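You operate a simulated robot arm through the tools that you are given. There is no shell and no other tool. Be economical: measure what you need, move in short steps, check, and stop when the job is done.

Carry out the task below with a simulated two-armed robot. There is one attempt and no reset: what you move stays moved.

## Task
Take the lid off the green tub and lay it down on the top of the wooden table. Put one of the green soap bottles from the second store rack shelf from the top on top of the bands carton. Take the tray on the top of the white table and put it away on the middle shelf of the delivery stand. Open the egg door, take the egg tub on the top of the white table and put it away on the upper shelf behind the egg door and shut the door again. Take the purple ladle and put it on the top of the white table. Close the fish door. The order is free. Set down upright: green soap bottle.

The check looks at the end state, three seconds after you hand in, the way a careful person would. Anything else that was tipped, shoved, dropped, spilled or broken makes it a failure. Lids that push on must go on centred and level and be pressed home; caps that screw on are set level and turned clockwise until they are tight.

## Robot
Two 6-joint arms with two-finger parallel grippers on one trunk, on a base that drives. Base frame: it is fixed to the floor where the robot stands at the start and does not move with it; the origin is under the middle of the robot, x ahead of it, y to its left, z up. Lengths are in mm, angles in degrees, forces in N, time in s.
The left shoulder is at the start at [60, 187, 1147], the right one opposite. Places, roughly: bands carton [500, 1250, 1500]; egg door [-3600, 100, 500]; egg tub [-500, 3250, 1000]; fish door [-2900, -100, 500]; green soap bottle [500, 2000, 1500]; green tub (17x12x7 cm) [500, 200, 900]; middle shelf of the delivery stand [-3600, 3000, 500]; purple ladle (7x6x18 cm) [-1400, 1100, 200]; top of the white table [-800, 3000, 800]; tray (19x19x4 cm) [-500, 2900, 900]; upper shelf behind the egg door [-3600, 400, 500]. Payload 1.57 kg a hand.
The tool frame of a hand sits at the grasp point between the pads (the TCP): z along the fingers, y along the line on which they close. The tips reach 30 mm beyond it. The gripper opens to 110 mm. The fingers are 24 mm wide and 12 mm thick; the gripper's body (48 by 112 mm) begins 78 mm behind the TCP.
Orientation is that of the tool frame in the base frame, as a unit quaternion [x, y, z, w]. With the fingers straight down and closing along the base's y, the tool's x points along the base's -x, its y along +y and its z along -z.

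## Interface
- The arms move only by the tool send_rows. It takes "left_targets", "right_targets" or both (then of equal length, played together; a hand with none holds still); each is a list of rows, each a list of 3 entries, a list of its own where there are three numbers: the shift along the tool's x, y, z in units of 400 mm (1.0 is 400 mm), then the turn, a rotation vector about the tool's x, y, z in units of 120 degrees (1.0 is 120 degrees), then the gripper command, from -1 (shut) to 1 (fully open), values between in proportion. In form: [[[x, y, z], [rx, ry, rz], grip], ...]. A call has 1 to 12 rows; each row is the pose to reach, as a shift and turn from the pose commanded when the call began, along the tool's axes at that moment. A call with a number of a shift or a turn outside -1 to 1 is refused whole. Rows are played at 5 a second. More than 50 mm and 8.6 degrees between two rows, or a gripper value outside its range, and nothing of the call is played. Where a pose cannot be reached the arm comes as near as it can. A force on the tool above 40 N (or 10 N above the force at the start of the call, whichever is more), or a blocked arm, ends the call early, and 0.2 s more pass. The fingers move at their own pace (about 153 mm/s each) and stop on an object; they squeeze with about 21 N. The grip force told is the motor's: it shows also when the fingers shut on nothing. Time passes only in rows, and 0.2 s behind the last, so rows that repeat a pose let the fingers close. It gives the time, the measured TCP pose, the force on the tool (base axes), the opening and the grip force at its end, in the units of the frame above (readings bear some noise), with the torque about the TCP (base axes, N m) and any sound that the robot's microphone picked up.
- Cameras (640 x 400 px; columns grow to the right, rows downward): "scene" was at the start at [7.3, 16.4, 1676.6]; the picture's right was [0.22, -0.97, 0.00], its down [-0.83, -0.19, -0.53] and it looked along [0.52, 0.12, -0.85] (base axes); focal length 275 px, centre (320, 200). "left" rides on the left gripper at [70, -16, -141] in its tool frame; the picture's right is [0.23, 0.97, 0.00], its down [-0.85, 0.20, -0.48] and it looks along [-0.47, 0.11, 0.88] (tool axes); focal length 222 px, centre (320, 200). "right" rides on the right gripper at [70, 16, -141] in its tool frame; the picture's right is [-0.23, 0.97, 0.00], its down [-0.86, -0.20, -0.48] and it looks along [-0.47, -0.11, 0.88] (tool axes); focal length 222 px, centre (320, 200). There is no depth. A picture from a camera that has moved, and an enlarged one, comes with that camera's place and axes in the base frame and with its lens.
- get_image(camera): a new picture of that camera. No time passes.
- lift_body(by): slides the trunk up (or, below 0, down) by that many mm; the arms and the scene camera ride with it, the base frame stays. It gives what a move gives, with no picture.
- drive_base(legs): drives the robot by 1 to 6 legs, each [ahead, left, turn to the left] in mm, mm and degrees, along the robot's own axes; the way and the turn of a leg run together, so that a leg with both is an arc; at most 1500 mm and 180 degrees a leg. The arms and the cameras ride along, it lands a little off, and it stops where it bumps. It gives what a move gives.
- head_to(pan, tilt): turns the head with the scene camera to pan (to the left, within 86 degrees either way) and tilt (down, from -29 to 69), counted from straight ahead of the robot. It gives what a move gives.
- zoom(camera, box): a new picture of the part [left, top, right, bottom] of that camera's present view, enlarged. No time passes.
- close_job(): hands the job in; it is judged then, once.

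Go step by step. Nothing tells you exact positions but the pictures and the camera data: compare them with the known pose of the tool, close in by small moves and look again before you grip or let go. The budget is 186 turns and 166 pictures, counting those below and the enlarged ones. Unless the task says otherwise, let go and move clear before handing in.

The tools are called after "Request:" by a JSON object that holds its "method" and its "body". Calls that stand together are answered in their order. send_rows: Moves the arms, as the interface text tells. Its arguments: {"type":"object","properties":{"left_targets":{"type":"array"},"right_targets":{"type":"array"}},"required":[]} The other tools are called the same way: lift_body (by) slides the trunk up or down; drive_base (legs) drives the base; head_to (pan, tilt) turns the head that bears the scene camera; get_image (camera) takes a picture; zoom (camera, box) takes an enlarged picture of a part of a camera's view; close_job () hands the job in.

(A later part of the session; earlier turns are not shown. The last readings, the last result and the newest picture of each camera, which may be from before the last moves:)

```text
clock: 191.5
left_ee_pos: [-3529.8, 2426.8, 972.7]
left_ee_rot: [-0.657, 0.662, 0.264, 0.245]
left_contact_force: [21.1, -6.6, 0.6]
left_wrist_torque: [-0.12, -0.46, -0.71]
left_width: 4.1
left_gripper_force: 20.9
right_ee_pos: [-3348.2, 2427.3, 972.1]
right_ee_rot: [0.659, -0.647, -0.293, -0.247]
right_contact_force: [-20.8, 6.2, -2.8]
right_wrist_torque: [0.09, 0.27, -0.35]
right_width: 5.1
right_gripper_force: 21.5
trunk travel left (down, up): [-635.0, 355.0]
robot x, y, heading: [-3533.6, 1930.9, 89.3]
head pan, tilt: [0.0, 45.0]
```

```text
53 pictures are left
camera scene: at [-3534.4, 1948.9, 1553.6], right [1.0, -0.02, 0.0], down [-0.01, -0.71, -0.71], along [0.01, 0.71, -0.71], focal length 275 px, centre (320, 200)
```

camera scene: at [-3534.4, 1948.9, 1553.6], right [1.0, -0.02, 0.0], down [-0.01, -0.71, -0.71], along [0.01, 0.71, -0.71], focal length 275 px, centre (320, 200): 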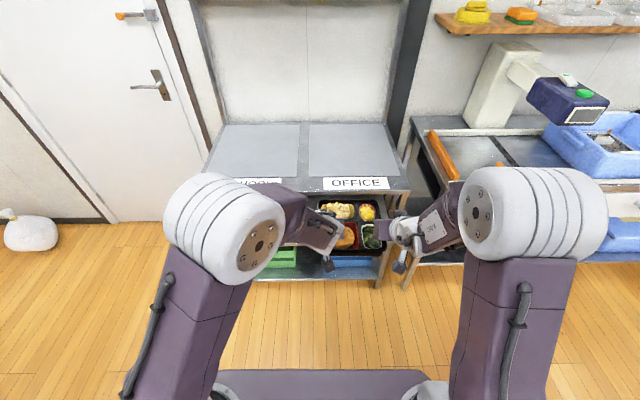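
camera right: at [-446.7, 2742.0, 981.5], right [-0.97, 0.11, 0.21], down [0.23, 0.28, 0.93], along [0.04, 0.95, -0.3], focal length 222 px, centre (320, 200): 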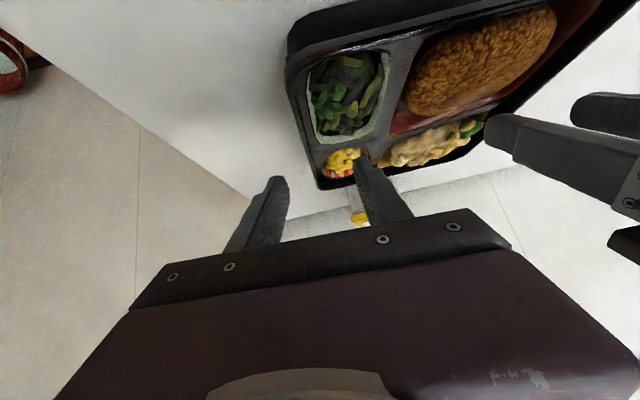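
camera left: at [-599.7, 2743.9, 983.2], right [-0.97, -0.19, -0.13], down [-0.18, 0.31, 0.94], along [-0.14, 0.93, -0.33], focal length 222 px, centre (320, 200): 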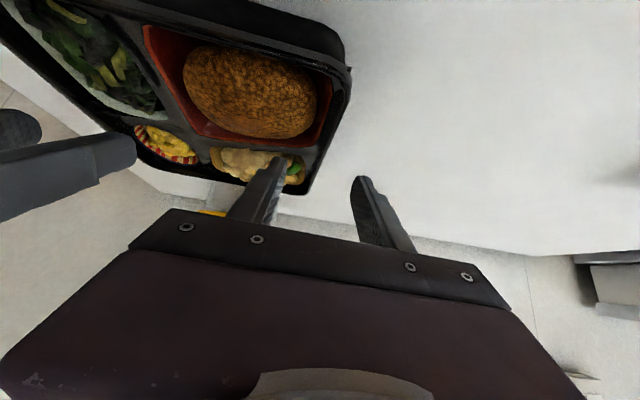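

At the stand. Relax the pull between hands, lower the trunk 400 mm and look at the shelf.

Request:
{"method": "send_rows", "body": {"left_targets": [[[0, -0.003, 0], [0, 0, 0], -1], [[0, -0.005, 0], [0, 0, 0], -1]], "right_targets": [[[0, 0.003, 0], [0, 0, 0], -1], [[0, 0.005, 0], [0, 0, 0], -1]]}}

Request:
{"method": "lift_body", "body": {"by": -400}}

Request:
{"method": "head_to", "body": {"pan": 0, "tilt": 35}}

Request:
{"method": "get_image", "body": {"camera": "scene"}}

Request:
{"method": "get_image", "body": {"camera": "right"}}

```text
clock: 192.1
left_ee_pos: [-3529.5, 2428.0, 972.4]
left_ee_rot: [-0.657, 0.663, 0.264, 0.244]
left_contact_force: [-20.2, -5.7, 0.7]
left_wrist_torque: [-0.21, 0.13, -0.32]
left_width: 3.9
left_gripper_force: 21.3
right_ee_pos: [-3349.7, 2427.4, 974.1]
right_ee_rot: [0.658, -0.648, -0.293, -0.248]
right_contact_force: [20.5, 6.1, -2.9]
right_wrist_torque: [0.16, -0.52, -0.7]
right_width: 5.0
right_gripper_force: 20.9
trunk travel left (down, up): [-635.0, 355.0]
robot x, y, heading: [-3537.6, 1927.7, 88.9]
head pan, tilt: [0.0, 45.0]
```

```text
clock: 195.9
left_ee_pos: [-3529.4, 2429.0, 572.3]
left_ee_rot: [-0.657, 0.661, 0.266, 0.244]
left_contact_force: [-37.8, -5.4, 0.4]
left_wrist_torque: [-0.16, 0.42, -0.25]
left_width: 4.0
left_gripper_force: 21.0
right_ee_pos: [-3350.1, 2427.7, 574.3]
right_ee_rot: [0.659, -0.647, -0.294, -0.247]
right_contact_force: [36.9, 5.1, -1.6]
right_wrist_torque: [0.05, -0.81, -0.91]
right_width: 4.9
right_gripper_force: 21.1
trunk travel left (down, up): [-235.0, 755.0]
robot x, y, heading: [-3533.8, 1926.4, 89.1]
head pan, tilt: [0.0, 45.0]
```

```text
clock: 196.6
left_ee_pos: [-3529.5, 2429.6, 572.8]
left_ee_rot: [-0.657, 0.661, 0.266, 0.244]
left_contact_force: [-37.5, -5.3, 0.4]
left_wrist_torque: [-0.08, 0.42, -0.19]
left_width: 4.1
left_gripper_force: 21.2
right_ee_pos: [-3350.4, 2427.7, 574.9]
right_ee_rot: [0.659, -0.647, -0.294, -0.247]
right_contact_force: [37.8, 5.4, -3.3]
right_wrist_torque: [0.04, -0.77, -0.86]
right_width: 5.1
right_gripper_force: 20.8
trunk travel left (down, up): [-235.0, 755.0]
robot x, y, heading: [-3535.8, 1924.8, 89.1]
head pan, tilt: [0.0, 35.0]
```

```text
52 pictures are left
camera scene: at [-3534.3, 1955.5, 1168.3], right [1.0, -0.02, 0.0], down [-0.01, -0.57, -0.82], along [0.01, 0.82, -0.57], focal length 275 px, centre (320, 200)
```

scene: 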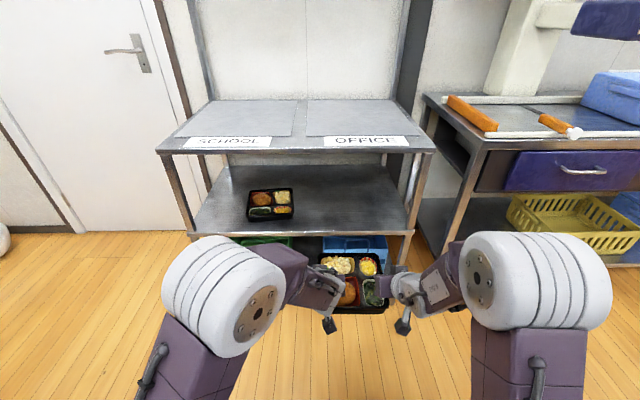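

```text
51 pictures are left
camera right: at [-3356.1, 2278.8, 625.6], right [-0.97, 0.12, 0.21], down [0.24, 0.28, 0.93], along [0.06, 0.95, -0.3], focal length 222 px, centre (320, 200)
```

right: 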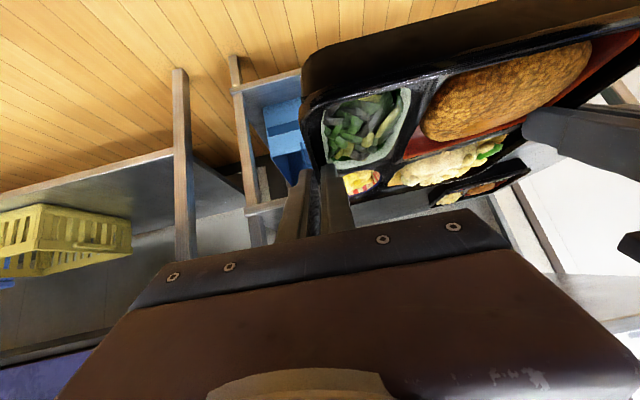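

The shelf is at z≈450, its top board's underside ≈765; elbows stay outside the front edge (y≈2765). Relax the squeeze, lower 35 mm, and drive in.

Request:
{"method": "send_rows", "body": {"left_targets": [[[0, 0.0035, 0], [0, 0, 0], -1], [[0, 0.0035, 0], [0, 0, 0], -1]], "right_targets": [[[0, -0.0035, 0], [0, 0, 0], -1], [[0, -0.0035, 0], [0, 0, 0], -1]]}}

Request:
{"method": "lift_body", "body": {"by": -35}}

Request:
{"method": "drive_base", "body": {"legs": [[200, 0, 0.8]]}}

Request:
{"method": "get_image", "body": {"camera": "scene"}}

Request:
{"method": "get_image", "body": {"camera": "left"}}

```text
clock: 197.2
left_ee_pos: [-3530.3, 2428.1, 572.1]
left_ee_rot: [-0.656, 0.663, 0.264, 0.245]
left_contact_force: [-27.1, -5.6, 0.7]
left_wrist_torque: [0.01, 0.27, -0.33]
left_width: 4.2
left_gripper_force: 20.9
right_ee_pos: [-3348.4, 2427.3, 573.3]
right_ee_rot: [0.66, -0.646, -0.294, -0.246]
right_contact_force: [27.6, 6.2, -2.6]
right_wrist_torque: [-0.07, -0.56, -0.81]
right_width: 5.5
right_gripper_force: 20.9
trunk travel left (down, up): [-235.0, 755.0]
robot x, y, heading: [-3532.1, 1923.5, 88.9]
head pan, tilt: [0.0, 35.0]
```

```text
clock: 198.0
left_ee_pos: [-3530.1, 2428.1, 537.9]
left_ee_rot: [-0.657, 0.662, 0.264, 0.245]
left_contact_force: [-22.6, -6.7, 0.0]
left_wrist_torque: [-0.04, 0.2, -0.34]
left_width: 3.7
left_gripper_force: 21.0
right_ee_pos: [-3349.1, 2426.8, 538.6]
right_ee_rot: [0.659, -0.647, -0.294, -0.246]
right_contact_force: [23.9, 5.7, -3.4]
right_wrist_torque: [-0.03, -0.53, -0.77]
right_width: 5.0
right_gripper_force: 20.5
trunk travel left (down, up): [-200.0, 790.0]
robot x, y, heading: [-3537.0, 1925.3, 89.1]
head pan, tilt: [0.0, 35.0]
```

```text
clock: 199.6
left_ee_pos: [-3535.3, 2620.9, 537.7]
left_ee_rot: [0.661, -0.658, -0.266, -0.243]
left_contact_force: [-22.8, -7.0, -0.1]
left_wrist_torque: [-0.12, 0.2, -0.35]
left_width: 3.9
left_gripper_force: 20.9
right_ee_pos: [-3354.9, 2622.1, 539.1]
right_ee_rot: [0.664, -0.642, -0.295, -0.244]
right_contact_force: [22.6, 6.6, -2.0]
right_wrist_torque: [0.07, -0.49, -0.74]
right_width: 4.9
right_gripper_force: 21.2
trunk travel left (down, up): [-200.0, 790.0]
robot x, y, heading: [-3535.6, 2121.7, 90.0]
head pan, tilt: [0.0, 35.0]
```

```text
50 pictures are left
camera scene: at [-3532.6, 2148.4, 1133.4], right [1.0, 0.0, 0.0], down [0.0, -0.57, -0.82], along [0.0, 0.82, -0.57], focal length 275 px, centre (320, 200)
```

scene: 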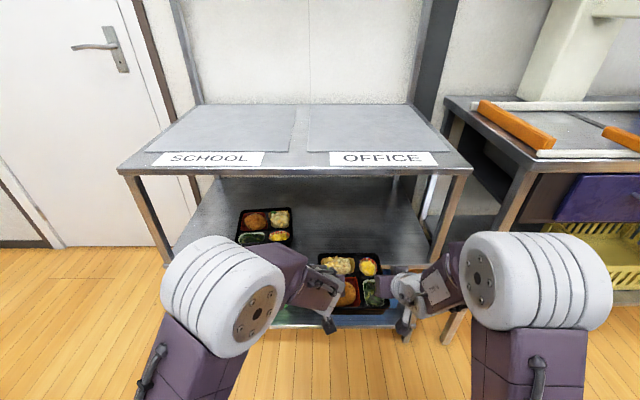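

```text
49 pictures are left
camera left: at [-3514.5, 2475.3, 594.9], right [-0.97, -0.18, -0.13], down [-0.18, 0.31, 0.93], along [-0.13, 0.93, -0.33], focal length 222 px, centre (320, 200)
```

left: 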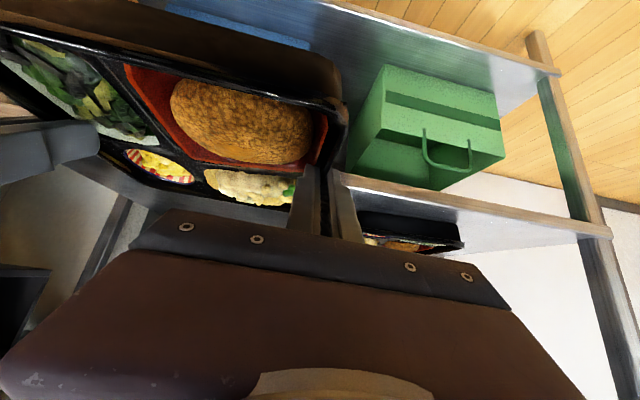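

Clear: shelf z≈452, tray bottom ≈486. Drive the remaining 232 mm in.

Request:
{"method": "drive_base", "body": {"legs": [[236, 0, 0]]}}

Request:
{"method": "get_image", "body": {"camera": "scene"}}

Request:
{"method": "get_image", "body": {"camera": "left"}}

```text
clock: 201.3
left_ee_pos: [-3535.3, 2860.7, 538.0]
left_ee_rot: [0.662, -0.657, -0.266, -0.243]
left_contact_force: [-3.8, -5.9, -0.4]
left_wrist_torque: [-0.22, -0.14, -0.52]
left_width: 4.1
left_gripper_force: 21.3
right_ee_pos: [-3353.9, 2863.0, 538.4]
right_ee_rot: [0.664, -0.641, -0.296, -0.245]
right_contact_force: [3.3, 5.6, -2.5]
right_wrist_torque: [0.13, -0.18, -0.54]
right_width: 5.0
right_gripper_force: 21.1
trunk travel left (down, up): [-200.0, 790.0]
robot x, y, heading: [-3530.9, 2355.9, 89.7]
head pan, tilt: [0.0, 35.0]
```

```text
48 pictures are left
camera scene: at [-3532.0, 2388.4, 1133.4], right [1.0, 0.0, 0.0], down [0.0, -0.57, -0.82], along [0.0, 0.82, -0.57], focal length 275 px, centre (320, 200)
```

scene: 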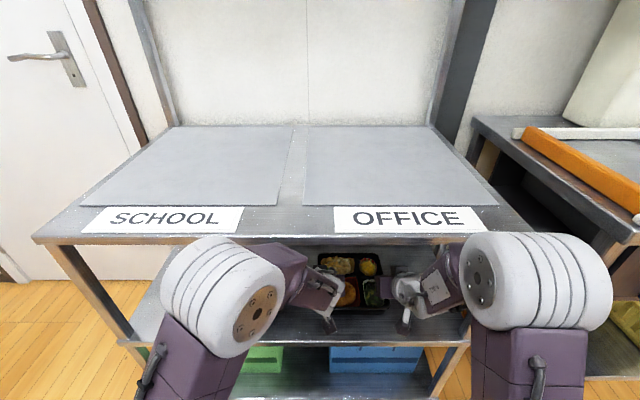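

```text
47 pictures are left
camera left: at [-3514.5, 2715.3, 594.9], right [-0.97, -0.19, -0.13], down [-0.18, 0.31, 0.93], along [-0.14, 0.93, -0.33], focal length 222 px, centre (320, 200)
```

left: 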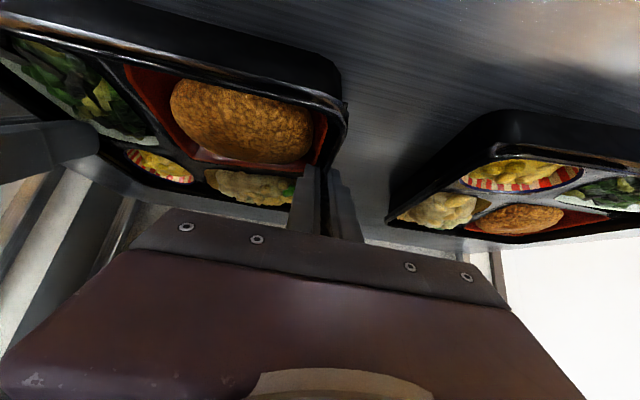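

The tray is well inside the shelf. Lower to contact.

Request:
{"method": "lift_body", "body": {"by": -26}}

Request:
{"method": "lift_body", "body": {"by": -5}}

Request:
{"method": "lift_body", "body": {"by": -4}}

```text
clock: 201.8
left_ee_pos: [-3534.2, 2862.2, 531.8]
left_ee_rot: [0.66, -0.653, -0.272, -0.251]
left_contact_force: [-2.3, -3.5, 15.1]
left_wrist_torque: [0.62, -0.42, -0.05]
left_width: 4.0
left_gripper_force: 21.2
right_ee_pos: [-3354.6, 2865.7, 531.0]
right_ee_rot: [0.66, -0.639, -0.303, -0.252]
right_contact_force: [1.4, 1.9, 10.5]
right_wrist_torque: [0.54, -0.35, -0.5]
right_width: 5.2
right_gripper_force: 20.9
trunk travel left (down, up): [-184.0, 806.0]
robot x, y, heading: [-3537.0, 2355.8, 89.7]
head pan, tilt: [0.0, 35.0]
stopped: the force on the tool passed its limit (the readings are from after the stop); the commanded pose is now the measured one
```

```text
clock: 202.3
left_ee_pos: [-3534.8, 2865.1, 529.5]
left_ee_rot: [0.66, -0.651, -0.275, -0.254]
left_contact_force: [-2.8, -0.3, 14.6]
left_wrist_torque: [0.14, -0.39, 0.12]
left_width: 4.0
left_gripper_force: 21.3
right_ee_pos: [-3354.1, 2868.2, 529.9]
right_ee_rot: [0.659, -0.638, -0.307, -0.256]
right_contact_force: [2.9, -0.1, 15.0]
right_wrist_torque: [0.05, -0.34, -0.39]
right_width: 5.4
right_gripper_force: 20.8
trunk travel left (down, up): [-180.0, 810.0]
robot x, y, heading: [-3536.4, 2358.9, 89.9]
head pan, tilt: [0.0, 35.0]
stopped: the force on the tool passed its limit (the readings are from after the stop); the commanded pose is now the measured one
```

```text
clock: 202.9
left_ee_pos: [-3534.7, 2864.4, 531.1]
left_ee_rot: [0.659, -0.651, -0.277, -0.257]
left_contact_force: [-4.5, 7.1, 39.1]
left_wrist_torque: [0.89, -0.34, -0.05]
left_width: 3.9
left_gripper_force: 20.8
right_ee_pos: [-3354.6, 2869.4, 529.8]
right_ee_rot: [0.658, -0.637, -0.309, -0.258]
right_contact_force: [7.7, 5.3, 35.3]
right_wrist_torque: [0.52, -0.45, -0.53]
right_width: 5.3
right_gripper_force: 20.8
trunk travel left (down, up): [-176.0, 814.0]
robot x, y, heading: [-3529.0, 2356.9, 89.9]
head pan, tilt: [0.0, 35.0]
```

Contact made. Relieve the press, then look before opening.

Request:
{"method": "lift_body", "body": {"by": 5}}

Request:
{"method": "zoom", "body": {"camera": "scene", "box": [280, 230, 460, 360]}}

Request:
{"method": "get_image", "body": {"camera": "left"}}

```text
clock: 203.4
left_ee_pos: [-3534.4, 2865.1, 530.9]
left_ee_rot: [0.659, -0.653, -0.273, -0.254]
left_contact_force: [-5.3, 5.4, 28.7]
left_wrist_torque: [0.54, -0.4, -0.06]
left_width: 3.9
left_gripper_force: 21.0
right_ee_pos: [-3353.8, 2868.9, 528.8]
right_ee_rot: [0.66, -0.638, -0.306, -0.254]
right_contact_force: [9.1, 12.7, 18.0]
right_wrist_torque: [0.86, -0.4, -0.6]
right_width: 5.4
right_gripper_force: 21.3
trunk travel left (down, up): [-181.0, 809.0]
robot x, y, heading: [-3534.5, 2354.6, 89.7]
head pan, tilt: [0.0, 35.0]
```

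```text
3.08 times, centred on (370, 295) of scene
camera zoom: at [-3532.6, 2384.1, 1114.7], right [1.0, 0.0, 0.0], down [0.0, -0.57, -0.82], along [0.0, 0.82, -0.57], focal length 846 px, centre (166, -92)
```

zoom: 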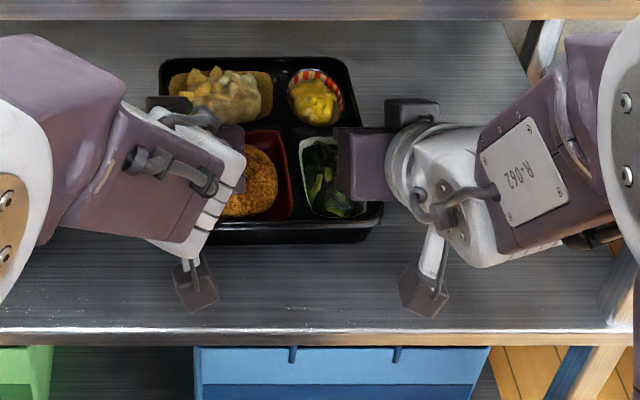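

```text
45 pictures are left
camera left: at [-3513.7, 2717.7, 583.9], right [-0.97, -0.18, -0.13], down [-0.18, 0.28, 0.94], along [-0.14, 0.94, -0.31], focal length 222 px, centre (320, 200)
```

left: 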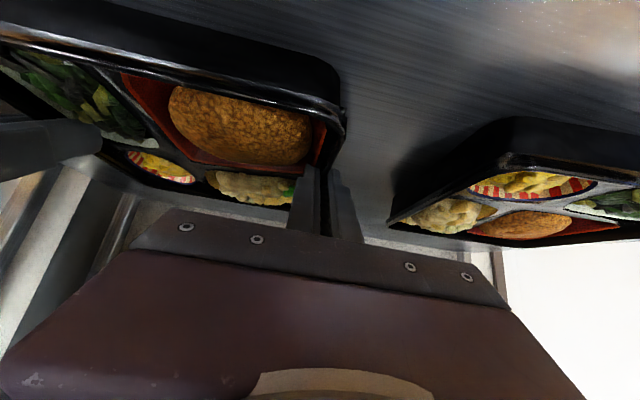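

Request:
{"method": "lift_body", "body": {"by": 6}}

Request:
{"method": "send_rows", "body": {"left_targets": [[[0, 0, 0], [0, 0, 0], -0.8], [[0, 0, 0], [0, 0, 0], -0.4], [[0, 0, 0], [0, 0, 0], -0.3], [[0, 0, 0], [0, 0, 0], -0.3]], "right_targets": [[[0, 0, 0], [0, 0, 0], -0.8], [[0, 0, 0], [0, 0, 0], -0.4], [[0, 0, 0], [0, 0, 0], -0.3], [[0, 0, 0], [0, 0, 0], -0.3]]}}

Request:
{"method": "get_image", "body": {"camera": "left"}}

```text
clock: 203.9
left_ee_pos: [-3533.9, 2863.8, 530.9]
left_ee_rot: [0.66, -0.655, -0.271, -0.25]
left_contact_force: [-2.9, -4.2, 1.4]
left_wrist_torque: [-0.19, -0.4, -0.42]
left_width: 4.1
left_gripper_force: 21.5
right_ee_pos: [-3353.9, 2866.1, 530.4]
right_ee_rot: [0.662, -0.64, -0.301, -0.249]
right_contact_force: [2.7, 4.4, -5.4]
right_wrist_torque: [0.09, -0.31, -0.34]
right_width: 5.2
right_gripper_force: 21.0
trunk travel left (down, up): [-187.0, 803.0]
robot x, y, heading: [-3532.9, 2360.6, 90.2]
head pan, tilt: [0.0, 35.0]
```

```text
clock: 204.9
left_ee_pos: [-3533.9, 2866.3, 534.6]
left_ee_rot: [0.66, -0.653, -0.273, -0.252]
left_contact_force: [0.2, 0.3, 0.6]
left_wrist_torque: [0.0, -0.02, -0.01]
left_width: 38.7
left_gripper_force: 0.1
right_ee_pos: [-3353.9, 2869.2, 532.9]
right_ee_rot: [0.66, -0.639, -0.304, -0.252]
right_contact_force: [0.3, 0.4, -0.1]
right_wrist_torque: [0.03, 0.01, -0.03]
right_width: 38.5
right_gripper_force: 0.0
trunk travel left (down, up): [-187.0, 803.0]
robot x, y, heading: [-3534.3, 2355.5, 89.9]
head pan, tilt: [0.0, 35.0]
```

```text
44 pictures are left
camera left: at [-3513.6, 2718.8, 588.1], right [-0.97, -0.18, -0.13], down [-0.18, 0.29, 0.94], along [-0.14, 0.94, -0.31], focal length 222 px, centre (320, 200)
```

left: 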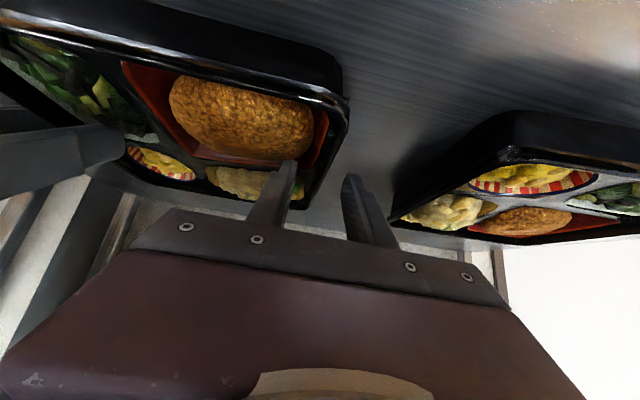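

Tray rests on the shelf. Raise 40 mm and back out.

Request:
{"method": "lift_body", "body": {"by": 40}}

Request:
{"method": "drive_base", "body": {"legs": [[-480, 0, 0]]}}

Request:
{"method": "zoom", "body": {"camera": "scene", "box": [160, 120, 460, 320]}}

```text
clock: 205.8
left_ee_pos: [-3535.3, 2865.2, 573.9]
left_ee_rot: [0.66, -0.653, -0.273, -0.251]
left_contact_force: [-0.2, -0.6, -0.4]
left_wrist_torque: [-0.03, -0.01, -0.04]
left_width: 38.7
left_gripper_force: 0.1
right_ee_pos: [-3354.4, 2867.7, 573.6]
right_ee_rot: [0.66, -0.639, -0.304, -0.252]
right_contact_force: [0.0, 0.6, 0.0]
right_wrist_torque: [0.04, -0.02, -0.03]
right_width: 38.8
right_gripper_force: 0.0
trunk travel left (down, up): [-227.0, 763.0]
robot x, y, heading: [-3535.1, 2362.3, 90.0]
head pan, tilt: [0.0, 35.0]
```

```text
clock: 208.7
left_ee_pos: [-3536.5, 2377.5, 574.2]
left_ee_rot: [0.661, -0.653, -0.272, -0.252]
left_contact_force: [-0.3, -0.1, 0.1]
left_wrist_torque: [0.02, 0.04, -0.02]
left_width: 38.6
left_gripper_force: 0.1
right_ee_pos: [-3355.3, 2382.8, 573.7]
right_ee_rot: [0.661, -0.638, -0.304, -0.252]
right_contact_force: [0.1, -0.1, -0.9]
right_wrist_torque: [-0.01, -0.01, 0.0]
right_width: 38.5
right_gripper_force: 0.1
trunk travel left (down, up): [-227.0, 763.0]
robot x, y, heading: [-3533.9, 1873.5, 90.0]
head pan, tilt: [0.0, 35.0]
```

```text
2.00 times, centred on (310, 220) of scene
camera zoom: at [-3532.4, 1900.3, 1160.7], right [1.0, 0.0, 0.0], down [0.0, -0.57, -0.82], along [0.0, 0.82, -0.57], focal length 550 px, centre (340, 160)
```

zoom: 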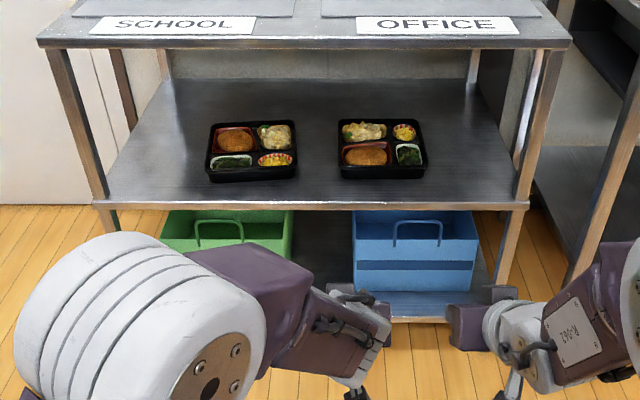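

The tray is in place. Next, look for the way to the fridge doors on the far side of the bento counter: raise the trunk and look left.

Request:
{"method": "lift_body", "body": {"by": 400}}

Request:
{"method": "drive_base", "body": {"legs": [[0, 0, 90]]}}

Request:
{"method": "head_to", "body": {"pan": 45, "tilt": 35}}

Request:
{"method": "get_image", "body": {"camera": "scene"}}

```text
clock: 212.5
left_ee_pos: [-3536.3, 2379.1, 973.4]
left_ee_rot: [0.661, -0.652, -0.273, -0.251]
left_contact_force: [-0.1, 0.4, -0.1]
left_wrist_torque: [0.01, -0.01, 0.0]
left_width: 38.5
left_gripper_force: 0.1
right_ee_pos: [-3354.9, 2380.7, 974.2]
right_ee_rot: [0.661, -0.638, -0.304, -0.252]
right_contact_force: [-0.3, -1.0, -0.3]
right_wrist_torque: [-0.03, 0.02, -0.01]
right_width: 38.4
right_gripper_force: 0.0
trunk travel left (down, up): [-627.0, 363.0]
robot x, y, heading: [-3531.4, 1870.3, 90.1]
head pan, tilt: [0.0, 35.0]
```

```text
clock: 216.7
left_ee_pos: [-4039.5, 1863.8, 974.0]
left_ee_rot: [0.929, 0.01, -0.371, 0.017]
left_contact_force: [0.8, -0.6, -0.4]
left_wrist_torque: [0.0, 0.02, -0.02]
left_width: 38.5
left_gripper_force: 0.1
right_ee_pos: [-4043.6, 2045.2, 972.9]
right_ee_rot: [0.918, 0.02, -0.393, 0.039]
right_contact_force: [-0.3, 0.2, 0.3]
right_wrist_torque: [-0.02, -0.03, 0.02]
right_width: 38.6
right_gripper_force: 0.0
trunk travel left (down, up): [-627.0, 363.0]
robot x, y, heading: [-3531.9, 1868.2, -179.4]
head pan, tilt: [0.0, 35.0]
```

```text
clock: 217.8
left_ee_pos: [-4039.5, 1863.7, 973.4]
left_ee_rot: [0.928, 0.009, -0.371, 0.016]
left_contact_force: [-0.4, -0.4, 0.0]
left_wrist_torque: [-0.02, -0.02, 0.0]
left_width: 38.5
left_gripper_force: 0.0
right_ee_pos: [-4044.4, 2045.0, 972.9]
right_ee_rot: [0.919, 0.019, -0.393, 0.039]
right_contact_force: [0.2, 0.5, 0.8]
right_wrist_torque: [-0.05, 0.01, 0.01]
right_width: 38.5
right_gripper_force: 0.1
trunk travel left (down, up): [-627.0, 363.0]
robot x, y, heading: [-3530.6, 1868.6, -179.4]
head pan, tilt: [45.0, 35.0]
```

```text
42 pictures are left
camera scene: at [-3534.4, 1810.3, 1560.7], right [-0.71, 0.7, 0.0], down [0.4, 0.41, -0.82], along [-0.57, -0.58, -0.57], focal length 275 px, centre (320, 200)
```

scene: 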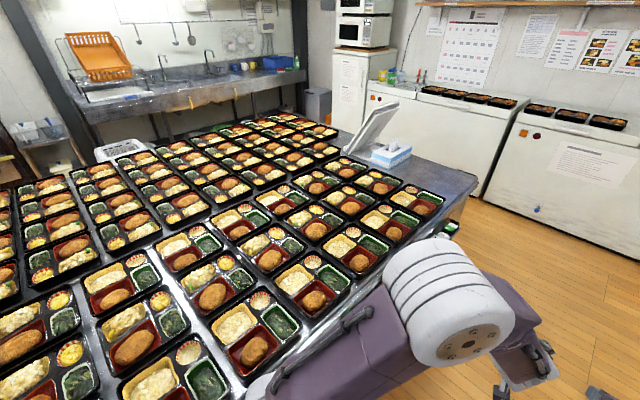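

The passage runs round the west end of the counter (x≈−4950) to a narrow aisle on its far side. Raise, turn round and drive there facing east.

Request:
{"method": "lift_body", "body": {"by": 300}}

Request:
{"method": "drive_base", "body": {"legs": [[0, 0, 179.4], [-1500, 0, 0], [-420, 0, 0], [0, -1500, 0], [0, -870, 0]]}}

Request:
{"method": "head_to", "body": {"pan": 10, "tilt": 25}}

Request:
{"method": "get_image", "body": {"camera": "scene"}}

```text
clock: 220.8
left_ee_pos: [-4038.8, 1864.2, 1274.0]
left_ee_rot: [0.929, 0.009, -0.37, 0.016]
left_contact_force: [0.2, -0.7, -0.7]
left_wrist_torque: [0.02, 0.01, -0.01]
left_width: 38.3
left_gripper_force: 0.0
right_ee_pos: [-4044.2, 2044.3, 1272.4]
right_ee_rot: [0.919, 0.019, -0.392, 0.038]
right_contact_force: [0.1, 0.3, 0.2]
right_wrist_torque: [-0.02, -0.03, 0.02]
right_width: 38.6
right_gripper_force: 0.1
trunk travel left (down, up): [-927.0, 63.0]
robot x, y, heading: [-3531.6, 1870.7, -179.5]
head pan, tilt: [45.0, 35.0]
```

```text
clock: 248.9
left_ee_pos: [-5011.7, -474.7, 1273.9]
left_ee_rot: [0.01, 0.929, 0.009, 0.37]
left_contact_force: [-0.2, -0.4, 0.1]
left_wrist_torque: [0.0, -0.01, -0.02]
left_width: 38.7
left_gripper_force: 0.1
right_ee_pos: [-5014.5, -656.6, 1272.6]
right_ee_rot: [0.0, 0.919, 0.03, 0.394]
right_contact_force: [-0.1, 0.1, 0.6]
right_wrist_torque: [0.0, 0.01, 0.0]
right_width: 38.6
right_gripper_force: 0.0
trunk travel left (down, up): [-927.0, 63.0]
robot x, y, heading: [-5516.7, -460.7, -2.0]
head pan, tilt: [45.0, 35.0]
```

```text
clock: 249.9
left_ee_pos: [-5011.6, -476.2, 1274.2]
left_ee_rot: [0.01, 0.929, 0.01, 0.37]
left_contact_force: [-0.8, 0.1, 0.7]
left_wrist_torque: [-0.02, 0.01, 0.01]
left_width: 38.4
left_gripper_force: 0.1
right_ee_pos: [-5015.2, -656.6, 1272.4]
right_ee_rot: [0.0, 0.919, 0.031, 0.393]
right_contact_force: [0.0, 1.1, -0.1]
right_wrist_torque: [0.0, -0.03, 0.02]
right_width: 38.5
right_gripper_force: 0.1
trunk travel left (down, up): [-927.0, 63.0]
robot x, y, heading: [-5521.0, -459.9, -2.2]
head pan, tilt: [10.0, 25.0]
```

```text
41 pictures are left
camera scene: at [-5486.7, -445.6, 1876.4], right [0.14, -0.99, 0.0], down [-0.42, -0.06, -0.91], along [0.9, 0.13, -0.42], focal length 275 px, centre (320, 200)
```

scene: 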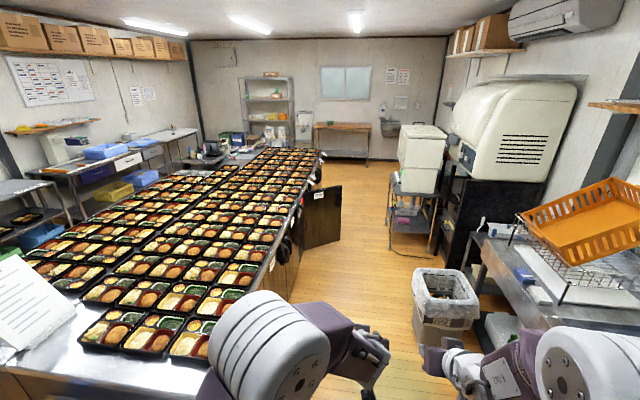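

I see the aisle and the fish door standing half open (hinge at about (−3036, 60), edge near (−2800, −290)). Zoom in on the doors.

Request:
{"method": "zoom", "body": {"camera": "scene", "box": [230, 160, 370, 300]}}

```text
2.86 times, centred on (300, 230) of scene
camera zoom: at [-5486.7, -445.6, 1876.4], right [0.14, -0.99, 0.0], down [-0.42, -0.06, -0.91], along [0.9, 0.13, -0.42], focal length 786 px, centre (377, 114)
```

zoom: 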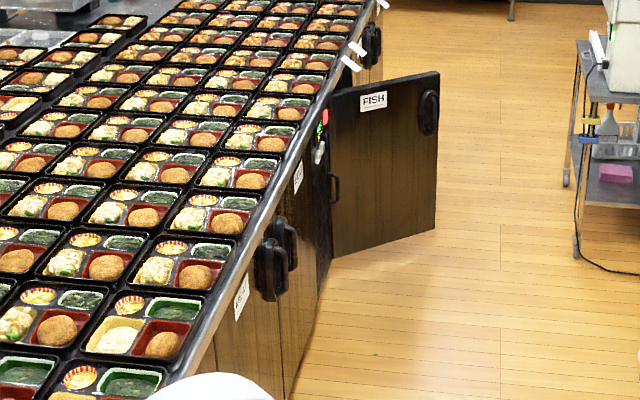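

Request:
{"method": "drive_base", "body": {"legs": [[1100, -40, 2]]}}

Request:
{"method": "lift_body", "body": {"by": -300}}

Request:
{"method": "head_to", "body": {"pan": 25, "tilt": 40}}

Request:
{"method": "get_image", "body": {"camera": "scene"}}

```text
clock: 255.6
left_ee_pos: [-3902.3, -515.5, 1273.3]
left_ee_rot: [-0.006, 0.929, 0.015, 0.371]
left_contact_force: [-0.1, -0.2, 0.2]
left_wrist_torque: [-0.04, -0.01, 0.0]
left_width: 38.8
left_gripper_force: 0.1
right_ee_pos: [-3898.0, -695.7, 1273.6]
right_ee_rot: [-0.016, 0.919, 0.036, 0.392]
right_contact_force: [-0.6, -0.2, -1.1]
right_wrist_torque: [0.0, -0.05, -0.02]
right_width: 38.4
right_gripper_force: 0.1
trunk travel left (down, up): [-927.0, 63.0]
robot x, y, heading: [-4409.4, -520.6, 0.1]
head pan, tilt: [10.0, 25.0]
```

```text
clock: 258.6
left_ee_pos: [-3901.9, -515.2, 974.5]
left_ee_rot: [-0.006, 0.928, 0.015, 0.371]
left_contact_force: [-1.0, -0.4, 0.2]
left_wrist_torque: [0.03, -0.01, -0.03]
left_width: 38.5
left_gripper_force: 0.1
right_ee_pos: [-3897.5, -696.3, 973.4]
right_ee_rot: [-0.016, 0.919, 0.037, 0.393]
right_contact_force: [0.1, -0.6, 0.5]
right_wrist_torque: [0.04, 0.01, 0.02]
right_width: 38.7
right_gripper_force: 0.0
trunk travel left (down, up): [-627.0, 363.0]
robot x, y, heading: [-4409.4, -518.7, -0.0]
head pan, tilt: [10.0, 25.0]
```

```text
clock: 259.4
left_ee_pos: [-3901.5, -515.8, 973.5]
left_ee_rot: [-0.006, 0.929, 0.016, 0.371]
left_contact_force: [-0.7, 0.0, 0.7]
left_wrist_torque: [-0.01, 0.0, 0.01]
left_width: 38.3
left_gripper_force: 0.1
right_ee_pos: [-3897.9, -696.5, 972.6]
right_ee_rot: [-0.017, 0.919, 0.038, 0.393]
right_contact_force: [0.2, 0.4, 0.1]
right_wrist_torque: [-0.04, -0.02, -0.02]
right_width: 38.5
right_gripper_force: 0.2
trunk travel left (down, up): [-627.0, 363.0]
robot x, y, heading: [-4407.8, -523.5, 0.0]
head pan, tilt: [25.0, 40.0]
```

```text
39 pictures are left
camera scene: at [-4391.2, -483.1, 1553.2], right [0.42, -0.91, 0.0], down [-0.58, -0.27, -0.77], along [0.69, 0.33, -0.64], focal length 275 px, centre (320, 200)
```

scene: 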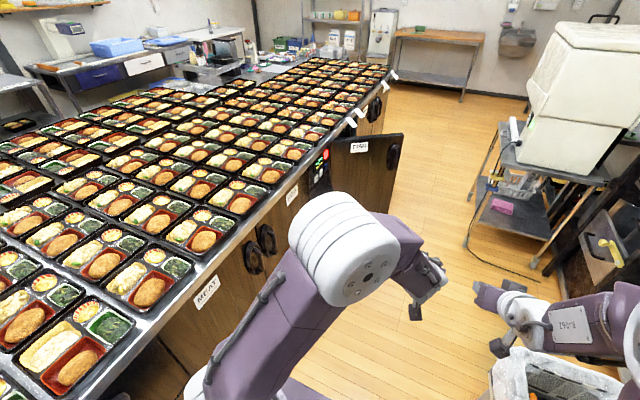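

Doors in order: MEAT, EGG (handle at its west end ≈(−3860, −20, 785), hinge at its east end), then FISH open. Plan: left hand pulls EGG's handle. Turn to face the doors here, tuck the right hand up and back, then sidle to the handle.

Request:
{"method": "lift_body", "body": {"by": 120}}

Request:
{"method": "drive_base", "body": {"legs": [[0, 0, 90], [-70, 0, 0]]}}

Request:
{"method": "send_rows", "body": {"right_targets": [[[-0.07, 0, -0.07], [0, 0, 0], 0], [[-0.12, 0, -0.16], [0, 0, 0], 0], [[-0.17, 0, -0.25], [0, 0, 0], 0], [[-0.22, 0, -0.34], [0, 0, 0], 0], [[-0.27, 0, -0.43], [0, 0, 0], 0]]}}

Request:
{"method": "drive_base", "body": {"legs": [[0, -540, 0]]}}

Request:
{"method": "head_to", "body": {"pan": 0, "tilt": 55}}

Request:
{"method": "get_image", "body": {"camera": "scene"}}

```text
clock: 260.9
left_ee_pos: [-3902.2, -516.5, 1094.1]
left_ee_rot: [-0.006, 0.928, 0.016, 0.371]
left_contact_force: [-0.2, -0.2, 0.8]
left_wrist_torque: [-0.02, -0.02, 0.01]
left_width: 38.2
left_gripper_force: 0.1
right_ee_pos: [-3898.0, -696.8, 1092.9]
right_ee_rot: [-0.017, 0.919, 0.038, 0.393]
right_contact_force: [0.5, 1.4, -0.3]
right_wrist_torque: [0.02, 0.01, -0.03]
right_width: 38.7
right_gripper_force: 0.0
trunk travel left (down, up): [-747.0, 243.0]
robot x, y, heading: [-4410.2, -522.3, 0.0]
head pan, tilt: [25.0, 40.0]
```

```text
clock: 265.7
left_ee_pos: [-4409.2, -78.9, 1093.6]
left_ee_rot: [0.66, -0.654, -0.273, -0.25]
left_contact_force: [0.3, -0.5, -0.4]
left_wrist_torque: [-0.02, -0.01, 0.0]
left_width: 38.5
left_gripper_force: 0.1
right_ee_pos: [-4227.8, -77.1, 1092.5]
right_ee_rot: [0.66, -0.64, -0.302, -0.252]
right_contact_force: [-0.2, -0.2, 0.7]
right_wrist_torque: [-0.03, 0.0, 0.02]
right_width: 38.3
right_gripper_force: 0.0
trunk travel left (down, up): [-747.0, 243.0]
robot x, y, heading: [-4407.5, -589.8, 89.6]
head pan, tilt: [25.0, 40.0]
```

```text
clock: 266.9
left_ee_pos: [-4410.0, -83.3, 1094.6]
left_ee_rot: [0.659, -0.654, -0.273, -0.252]
left_contact_force: [0.1, -0.7, 0.0]
left_wrist_torque: [-0.01, -0.02, 0.01]
left_width: 38.4
left_gripper_force: 0.1
right_ee_pos: [-4216.8, -131.1, 1289.2]
right_ee_rot: [0.658, -0.64, -0.304, -0.253]
right_contact_force: [-0.3, 0.2, 0.1]
right_wrist_torque: [0.0, 0.0, -0.03]
right_width: 54.8
right_gripper_force: 0.0
trunk travel left (down, up): [-747.0, 243.0]
robot x, y, heading: [-4404.0, -590.5, 89.6]
head pan, tilt: [25.0, 40.0]
```

```text
clock: 270.0
left_ee_pos: [-3873.8, -81.9, 1093.9]
left_ee_rot: [0.662, -0.652, -0.273, -0.251]
left_contact_force: [1.3, -0.6, -1.2]
left_wrist_torque: [0.0, -0.01, 0.01]
left_width: 38.6
left_gripper_force: 0.0
right_ee_pos: [-3679.9, -128.0, 1287.6]
right_ee_rot: [0.662, -0.637, -0.304, -0.251]
right_contact_force: [-0.8, 0.4, 0.3]
right_wrist_torque: [0.02, 0.01, -0.03]
right_width: 55.2
right_gripper_force: 0.0
trunk travel left (down, up): [-747.0, 243.0]
robot x, y, heading: [-3867.5, -586.6, 90.4]
head pan, tilt: [25.0, 40.0]
```

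```text
clock: 270.9
left_ee_pos: [-3872.8, -83.0, 1094.6]
left_ee_rot: [0.662, -0.651, -0.274, -0.25]
left_contact_force: [0.1, 0.3, 0.1]
left_wrist_torque: [-0.01, 0.02, 0.01]
left_width: 38.4
left_gripper_force: 0.0
right_ee_pos: [-3680.6, -127.5, 1288.2]
right_ee_rot: [0.663, -0.637, -0.305, -0.25]
right_contact_force: [0.3, -0.5, 0.0]
right_wrist_torque: [0.01, 0.0, -0.01]
right_width: 55.2
right_gripper_force: 0.1
trunk travel left (down, up): [-747.0, 243.0]
robot x, y, heading: [-3863.2, -592.3, 90.2]
head pan, tilt: [0.0, 55.0]
```

```text
38 pictures are left
camera scene: at [-3867.3, -576.0, 1652.5], right [1.0, 0.0, 0.0], down [0.0, -0.82, -0.57], along [0.0, 0.57, -0.82], focal length 275 px, centre (320, 200)
```

scene: 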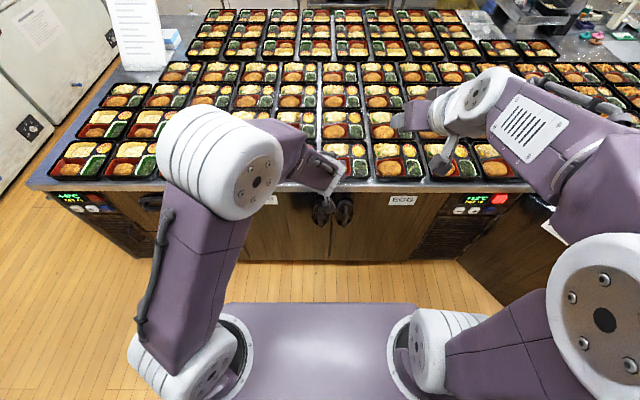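

Now the EGG door is clearly x −3822…−3380 with its handle at x≈−3778 (the one at −3860 is MEAT's). Zoom in on the handle.

Request:
{"method": "zoom", "body": {"camera": "scene", "box": [270, 170, 460, 280]}}

Request:
{"method": "get_image", "body": {"camera": "left"}}

```text
3.37 times, centred on (365, 225) of scene
camera zoom: at [-3867.3, -576.0, 1652.5], right [1.0, 0.0, 0.0], down [0.0, -0.82, -0.57], along [0.0, 0.57, -0.82], focal length 927 px, centre (168, 116)
```

zoom: 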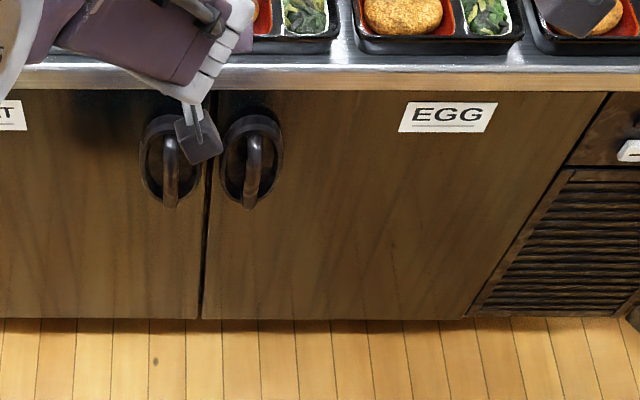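

```text
36 pictures are left
camera left: at [-3850.4, -228.8, 1148.1], right [-0.97, -0.19, -0.13], down [-0.18, 0.29, 0.94], along [-0.14, 0.94, -0.31], focal length 222 px, centre (320, 200)
```

left: 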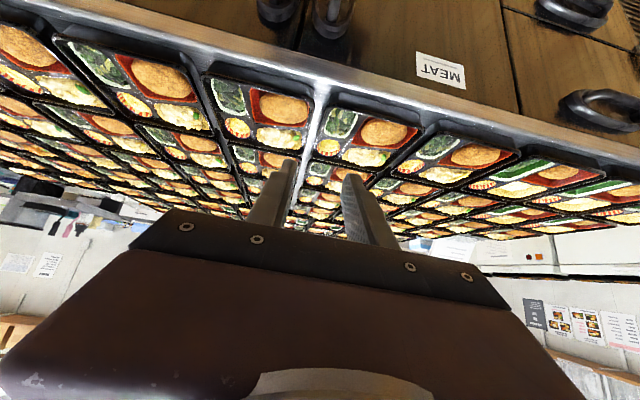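

The handle is a vertical bar at x≈−3767, z≈690, y≈10. Sidle 105 mm right and lower the hand in front of it.

Request:
{"method": "drive_base", "body": {"legs": [[-20, -105, 0]]}}

Request:
{"method": "lift_body", "body": {"by": -390}}

Request:
{"method": "get_image", "body": {"camera": "left"}}

Request:
{"method": "zoom", "body": {"camera": "scene", "box": [240, 120, 460, 280]}}

```text
clock: 272.1
left_ee_pos: [-3768.8, -102.2, 1093.7]
left_ee_rot: [0.662, -0.652, -0.273, -0.251]
left_contact_force: [-0.4, -0.3, -0.4]
left_wrist_torque: [0.02, 0.03, 0.0]
left_width: 38.4
left_gripper_force: 0.0
right_ee_pos: [-3575.7, -148.5, 1288.8]
right_ee_rot: [0.66, -0.639, -0.303, -0.253]
right_contact_force: [0.3, 0.2, -0.3]
right_wrist_torque: [-0.02, -0.01, 0.02]
right_width: 54.7
right_gripper_force: 0.0
trunk travel left (down, up): [-747.0, 243.0]
robot x, y, heading: [-3762.1, -611.4, 90.0]
head pan, tilt: [0.0, 55.0]
```

```text
clock: 275.9
left_ee_pos: [-3766.2, -101.5, 704.1]
left_ee_rot: [0.662, -0.652, -0.274, -0.25]
left_contact_force: [0.9, -0.4, 0.2]
left_wrist_torque: [0.03, -0.02, 0.0]
left_width: 38.6
left_gripper_force: 0.0
right_ee_pos: [-3574.1, -147.4, 897.9]
right_ee_rot: [0.661, -0.638, -0.304, -0.251]
right_contact_force: [0.1, 0.2, 0.1]
right_wrist_torque: [0.01, 0.0, 0.0]
right_width: 54.9
right_gripper_force: 0.1
trunk travel left (down, up): [-357.0, 633.0]
robot x, y, heading: [-3762.6, -608.5, 90.0]
head pan, tilt: [0.0, 55.0]
```

```text
35 pictures are left
camera left: at [-3745.1, -248.9, 758.2], right [-0.97, -0.19, -0.13], down [-0.18, 0.29, 0.94], along [-0.14, 0.94, -0.31], focal length 222 px, centre (320, 200)
```

left: 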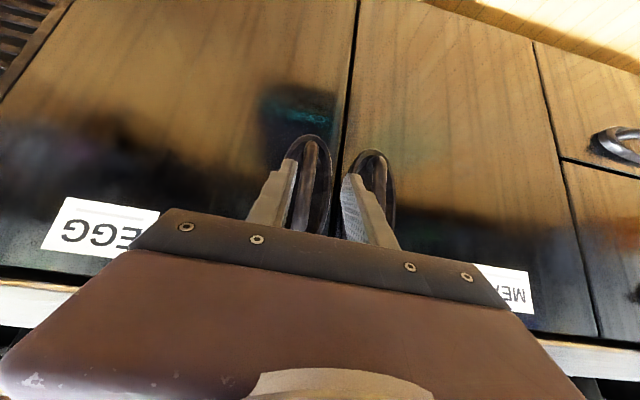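

```text
2.50 times, centred on (350, 200) of scene
camera zoom: at [-3762.4, -596.1, 1262.5], right [1.0, 0.0, 0.0], down [0.0, -0.82, -0.57], along [0.0, 0.57, -0.82], focal length 688 px, centre (245, 200)
```

zoom: 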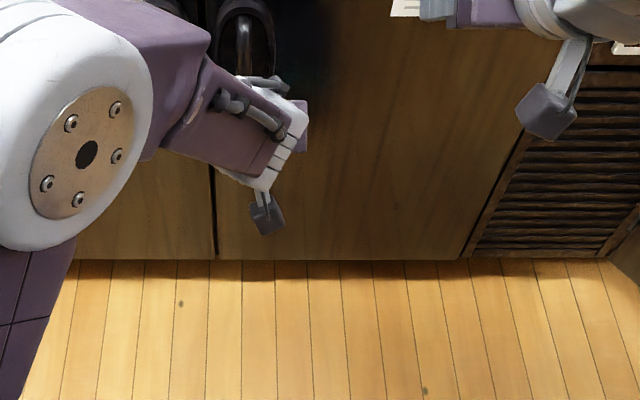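

Bar centre ≈ (−3767, −11, 726). Open a bit and drive 86 mm forward, then close on the bar.

Request:
{"method": "send_rows", "body": {"left_targets": [[[0, 0, 0], [0, 0, 0], 0], [[0, 0, 0], [0, 0, 0], 0]]}}

Request:
{"method": "drive_base", "body": {"legs": [[88, 0, 0]]}}

Request:
{"method": "send_rows", "body": {"left_targets": [[[0, 0, 0], [0, 0, 0], -1], [[0, 0, 0], [0, 0, 0], -1], [[0, 0, 0], [0, 0, 0], -1]]}}

Request:
{"method": "get_image", "body": {"camera": "left"}}

```text
clock: 276.5
left_ee_pos: [-3766.3, -103.1, 704.7]
left_ee_rot: [0.662, -0.651, -0.274, -0.251]
left_contact_force: [0.3, -0.4, -0.9]
left_wrist_torque: [0.01, 0.02, -0.03]
left_width: 55.5
left_gripper_force: 0.1
right_ee_pos: [-3574.6, -147.0, 898.5]
right_ee_rot: [0.661, -0.638, -0.305, -0.251]
right_contact_force: [0.5, 0.3, 0.2]
right_wrist_torque: [-0.01, 0.01, -0.01]
right_width: 54.8
right_gripper_force: 0.0
trunk travel left (down, up): [-357.0, 633.0]
robot x, y, heading: [-3763.5, -607.2, 90.2]
head pan, tilt: [0.0, 55.0]
```

```text
clock: 277.6
left_ee_pos: [-3767.0, -14.5, 703.4]
left_ee_rot: [0.661, -0.653, -0.272, -0.25]
left_contact_force: [-0.4, -1.0, 0.1]
left_wrist_torque: [0.02, 0.0, -0.02]
left_width: 55.0
left_gripper_force: 0.0
right_ee_pos: [-3576.0, -58.8, 897.6]
right_ee_rot: [0.662, -0.638, -0.304, -0.25]
right_contact_force: [-0.1, 0.0, 0.9]
right_wrist_torque: [-0.03, 0.05, 0.05]
right_width: 54.9
right_gripper_force: 0.0
trunk travel left (down, up): [-357.0, 633.0]
robot x, y, heading: [-3764.1, -523.1, 90.2]
head pan, tilt: [0.0, 55.0]
```

```text
clock: 278.4
left_ee_pos: [-3767.0, -14.8, 705.8]
left_ee_rot: [0.661, -0.652, -0.274, -0.25]
left_contact_force: [1.0, -3.0, 1.1]
left_wrist_torque: [-0.03, -0.02, -0.04]
left_width: 0.1
left_gripper_force: 20.7
right_ee_pos: [-3574.4, -60.6, 898.0]
right_ee_rot: [0.662, -0.637, -0.304, -0.251]
right_contact_force: [-0.1, -0.1, 0.7]
right_wrist_torque: [0.01, 0.02, 0.03]
right_width: 55.1
right_gripper_force: 0.0
trunk travel left (down, up): [-357.0, 633.0]
robot x, y, heading: [-3764.0, -522.7, 90.2]
head pan, tilt: [0.0, 55.0]
```

```text
33 pictures are left
camera left: at [-3745.8, -161.9, 758.3], right [-0.97, -0.19, -0.13], down [-0.18, 0.29, 0.94], along [-0.14, 0.94, -0.31], focal length 222 px, centre (320, 200)
```

left: 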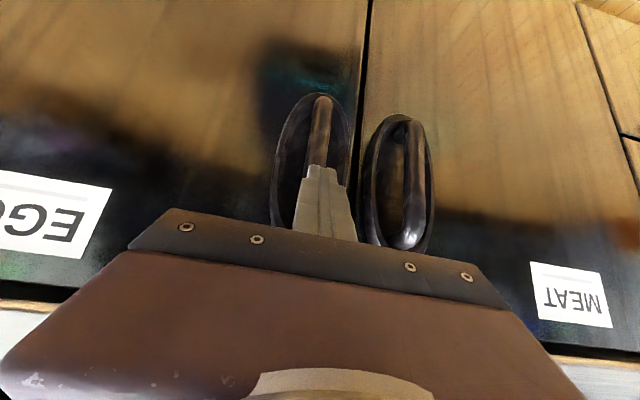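

The fingers closed in front of the bar; it sits deeper. Open, go 30 mm further and close again.

Request:
{"method": "send_rows", "body": {"left_targets": [[[0, 0, 0], [0, 0, 0], 0], [[0, 0, 0], [0, 0, 0], 0], [[0, 0, 0], [0, 0, 0], 0]]}}

Request:
{"method": "drive_base", "body": {"legs": [[32, 0, 0]]}}

Request:
{"method": "send_rows", "body": {"left_targets": [[[0, 0, 0], [0, 0, 0], -1], [[0, 0, 0], [0, 0, 0], -1], [[0, 0, 0], [0, 0, 0], -1]]}}

Request:
{"method": "zoom", "body": {"camera": "left", "box": [220, 60, 460, 260]}}

```text
clock: 279.1
left_ee_pos: [-3767.4, -14.4, 705.4]
left_ee_rot: [0.661, -0.652, -0.274, -0.25]
left_contact_force: [-0.5, -1.2, 0.1]
left_wrist_torque: [-0.01, 0.02, 0.01]
left_width: 55.1
left_gripper_force: 0.1
right_ee_pos: [-3575.5, -60.8, 898.8]
right_ee_rot: [0.662, -0.638, -0.305, -0.251]
right_contact_force: [-1.0, -0.5, 0.2]
right_wrist_torque: [0.01, 0.01, -0.02]
right_width: 55.0
right_gripper_force: 0.1
trunk travel left (down, up): [-357.0, 633.0]
robot x, y, heading: [-3764.5, -522.1, 90.4]
head pan, tilt: [0.0, 55.0]
```

```text
clock: 280.0
left_ee_pos: [-3766.9, 17.6, 703.9]
left_ee_rot: [0.662, -0.652, -0.273, -0.249]
left_contact_force: [0.0, 0.2, -1.1]
left_wrist_torque: [-0.04, -0.03, 0.01]
left_width: 54.6
left_gripper_force: 0.0
right_ee_pos: [-3574.9, -27.2, 897.5]
right_ee_rot: [0.661, -0.638, -0.304, -0.251]
right_contact_force: [-0.2, 0.3, -0.3]
right_wrist_torque: [-0.03, 0.01, -0.02]
right_width: 55.0
right_gripper_force: 0.1
trunk travel left (down, up): [-357.0, 633.0]
robot x, y, heading: [-3759.9, -488.6, 90.2]
head pan, tilt: [0.0, 55.0]
```

```text
clock: 280.8
left_ee_pos: [-3764.7, 16.4, 704.0]
left_ee_rot: [0.661, -0.652, -0.274, -0.251]
left_contact_force: [19.5, 2.4, -3.0]
left_wrist_torque: [-0.16, -1.28, -0.13]
left_width: 20.4
left_gripper_force: 33.3
right_ee_pos: [-3572.4, -28.1, 897.2]
right_ee_rot: [0.661, -0.638, -0.304, -0.25]
right_contact_force: [-0.2, 0.6, 0.2]
right_wrist_torque: [0.01, 0.02, 0.01]
right_width: 54.9
right_gripper_force: 0.1
trunk travel left (down, up): [-357.0, 633.0]
robot x, y, heading: [-3765.5, -491.0, 90.0]
head pan, tilt: [0.0, 55.0]
```

```text
2.00 times, centred on (340, 160) of left
camera zoom: at [-3743.2, -129.2, 758.2], right [-0.97, -0.19, -0.13], down [-0.18, 0.29, 0.94], along [-0.14, 0.94, -0.31], focal length 444 px, centre (280, 280)
```

zoom: 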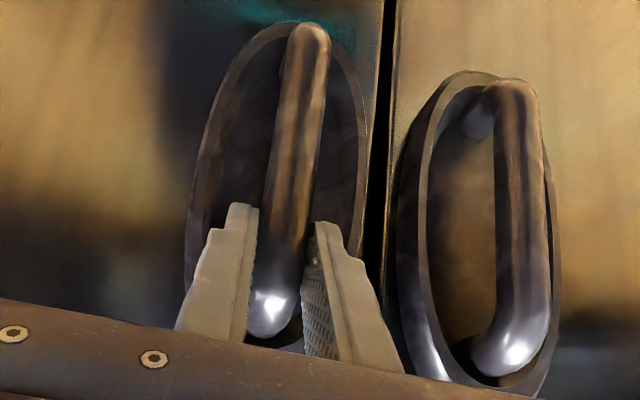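

Gripping the bar. Pull by driving back in an arc—first 80 mm.

Request:
{"method": "drive_base", "body": {"legs": [[-80, -8, 0]]}}

Request:
{"method": "get_image", "body": {"camera": "scene"}}

```text
clock: 281.8
left_ee_pos: [-3754.8, -36.6, 704.6]
left_ee_rot: [0.659, -0.655, -0.268, -0.256]
left_contact_force: [3.1, 0.3, -1.5]
left_wrist_torque: [-0.62, -0.97, -0.1]
left_width: 20.6
left_gripper_force: 34.5
right_ee_pos: [-3569.1, -82.4, 897.4]
right_ee_rot: [0.661, -0.638, -0.303, -0.251]
right_contact_force: [0.3, -0.2, -0.1]
right_wrist_torque: [-0.01, -0.02, -0.03]
right_width: 55.2
right_gripper_force: 0.1
trunk travel left (down, up): [-357.0, 633.0]
robot x, y, heading: [-3755.5, -542.7, 90.1]
head pan, tilt: [0.0, 55.0]
stopped in leg 1: the force on the tool passed its limit (the readings are from after the stop); the commanded pose is now the measured one
```

```text
31 pictures are left
camera scene: at [-3757.0, -529.4, 1262.4], right [1.0, 0.0, 0.0], down [0.0, -0.82, -0.57], along [0.0, 0.57, -0.82], focal length 275 px, centre (320, 200)
```

scene: 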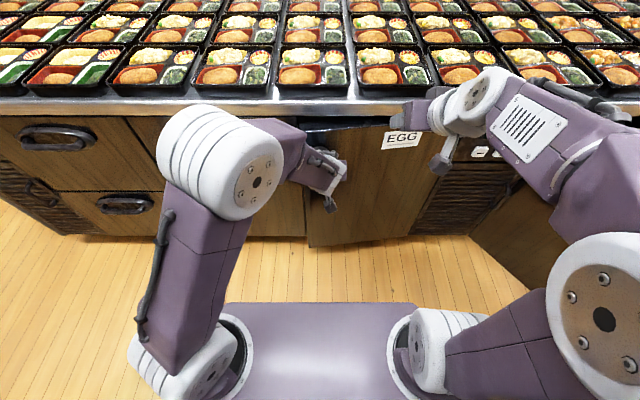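

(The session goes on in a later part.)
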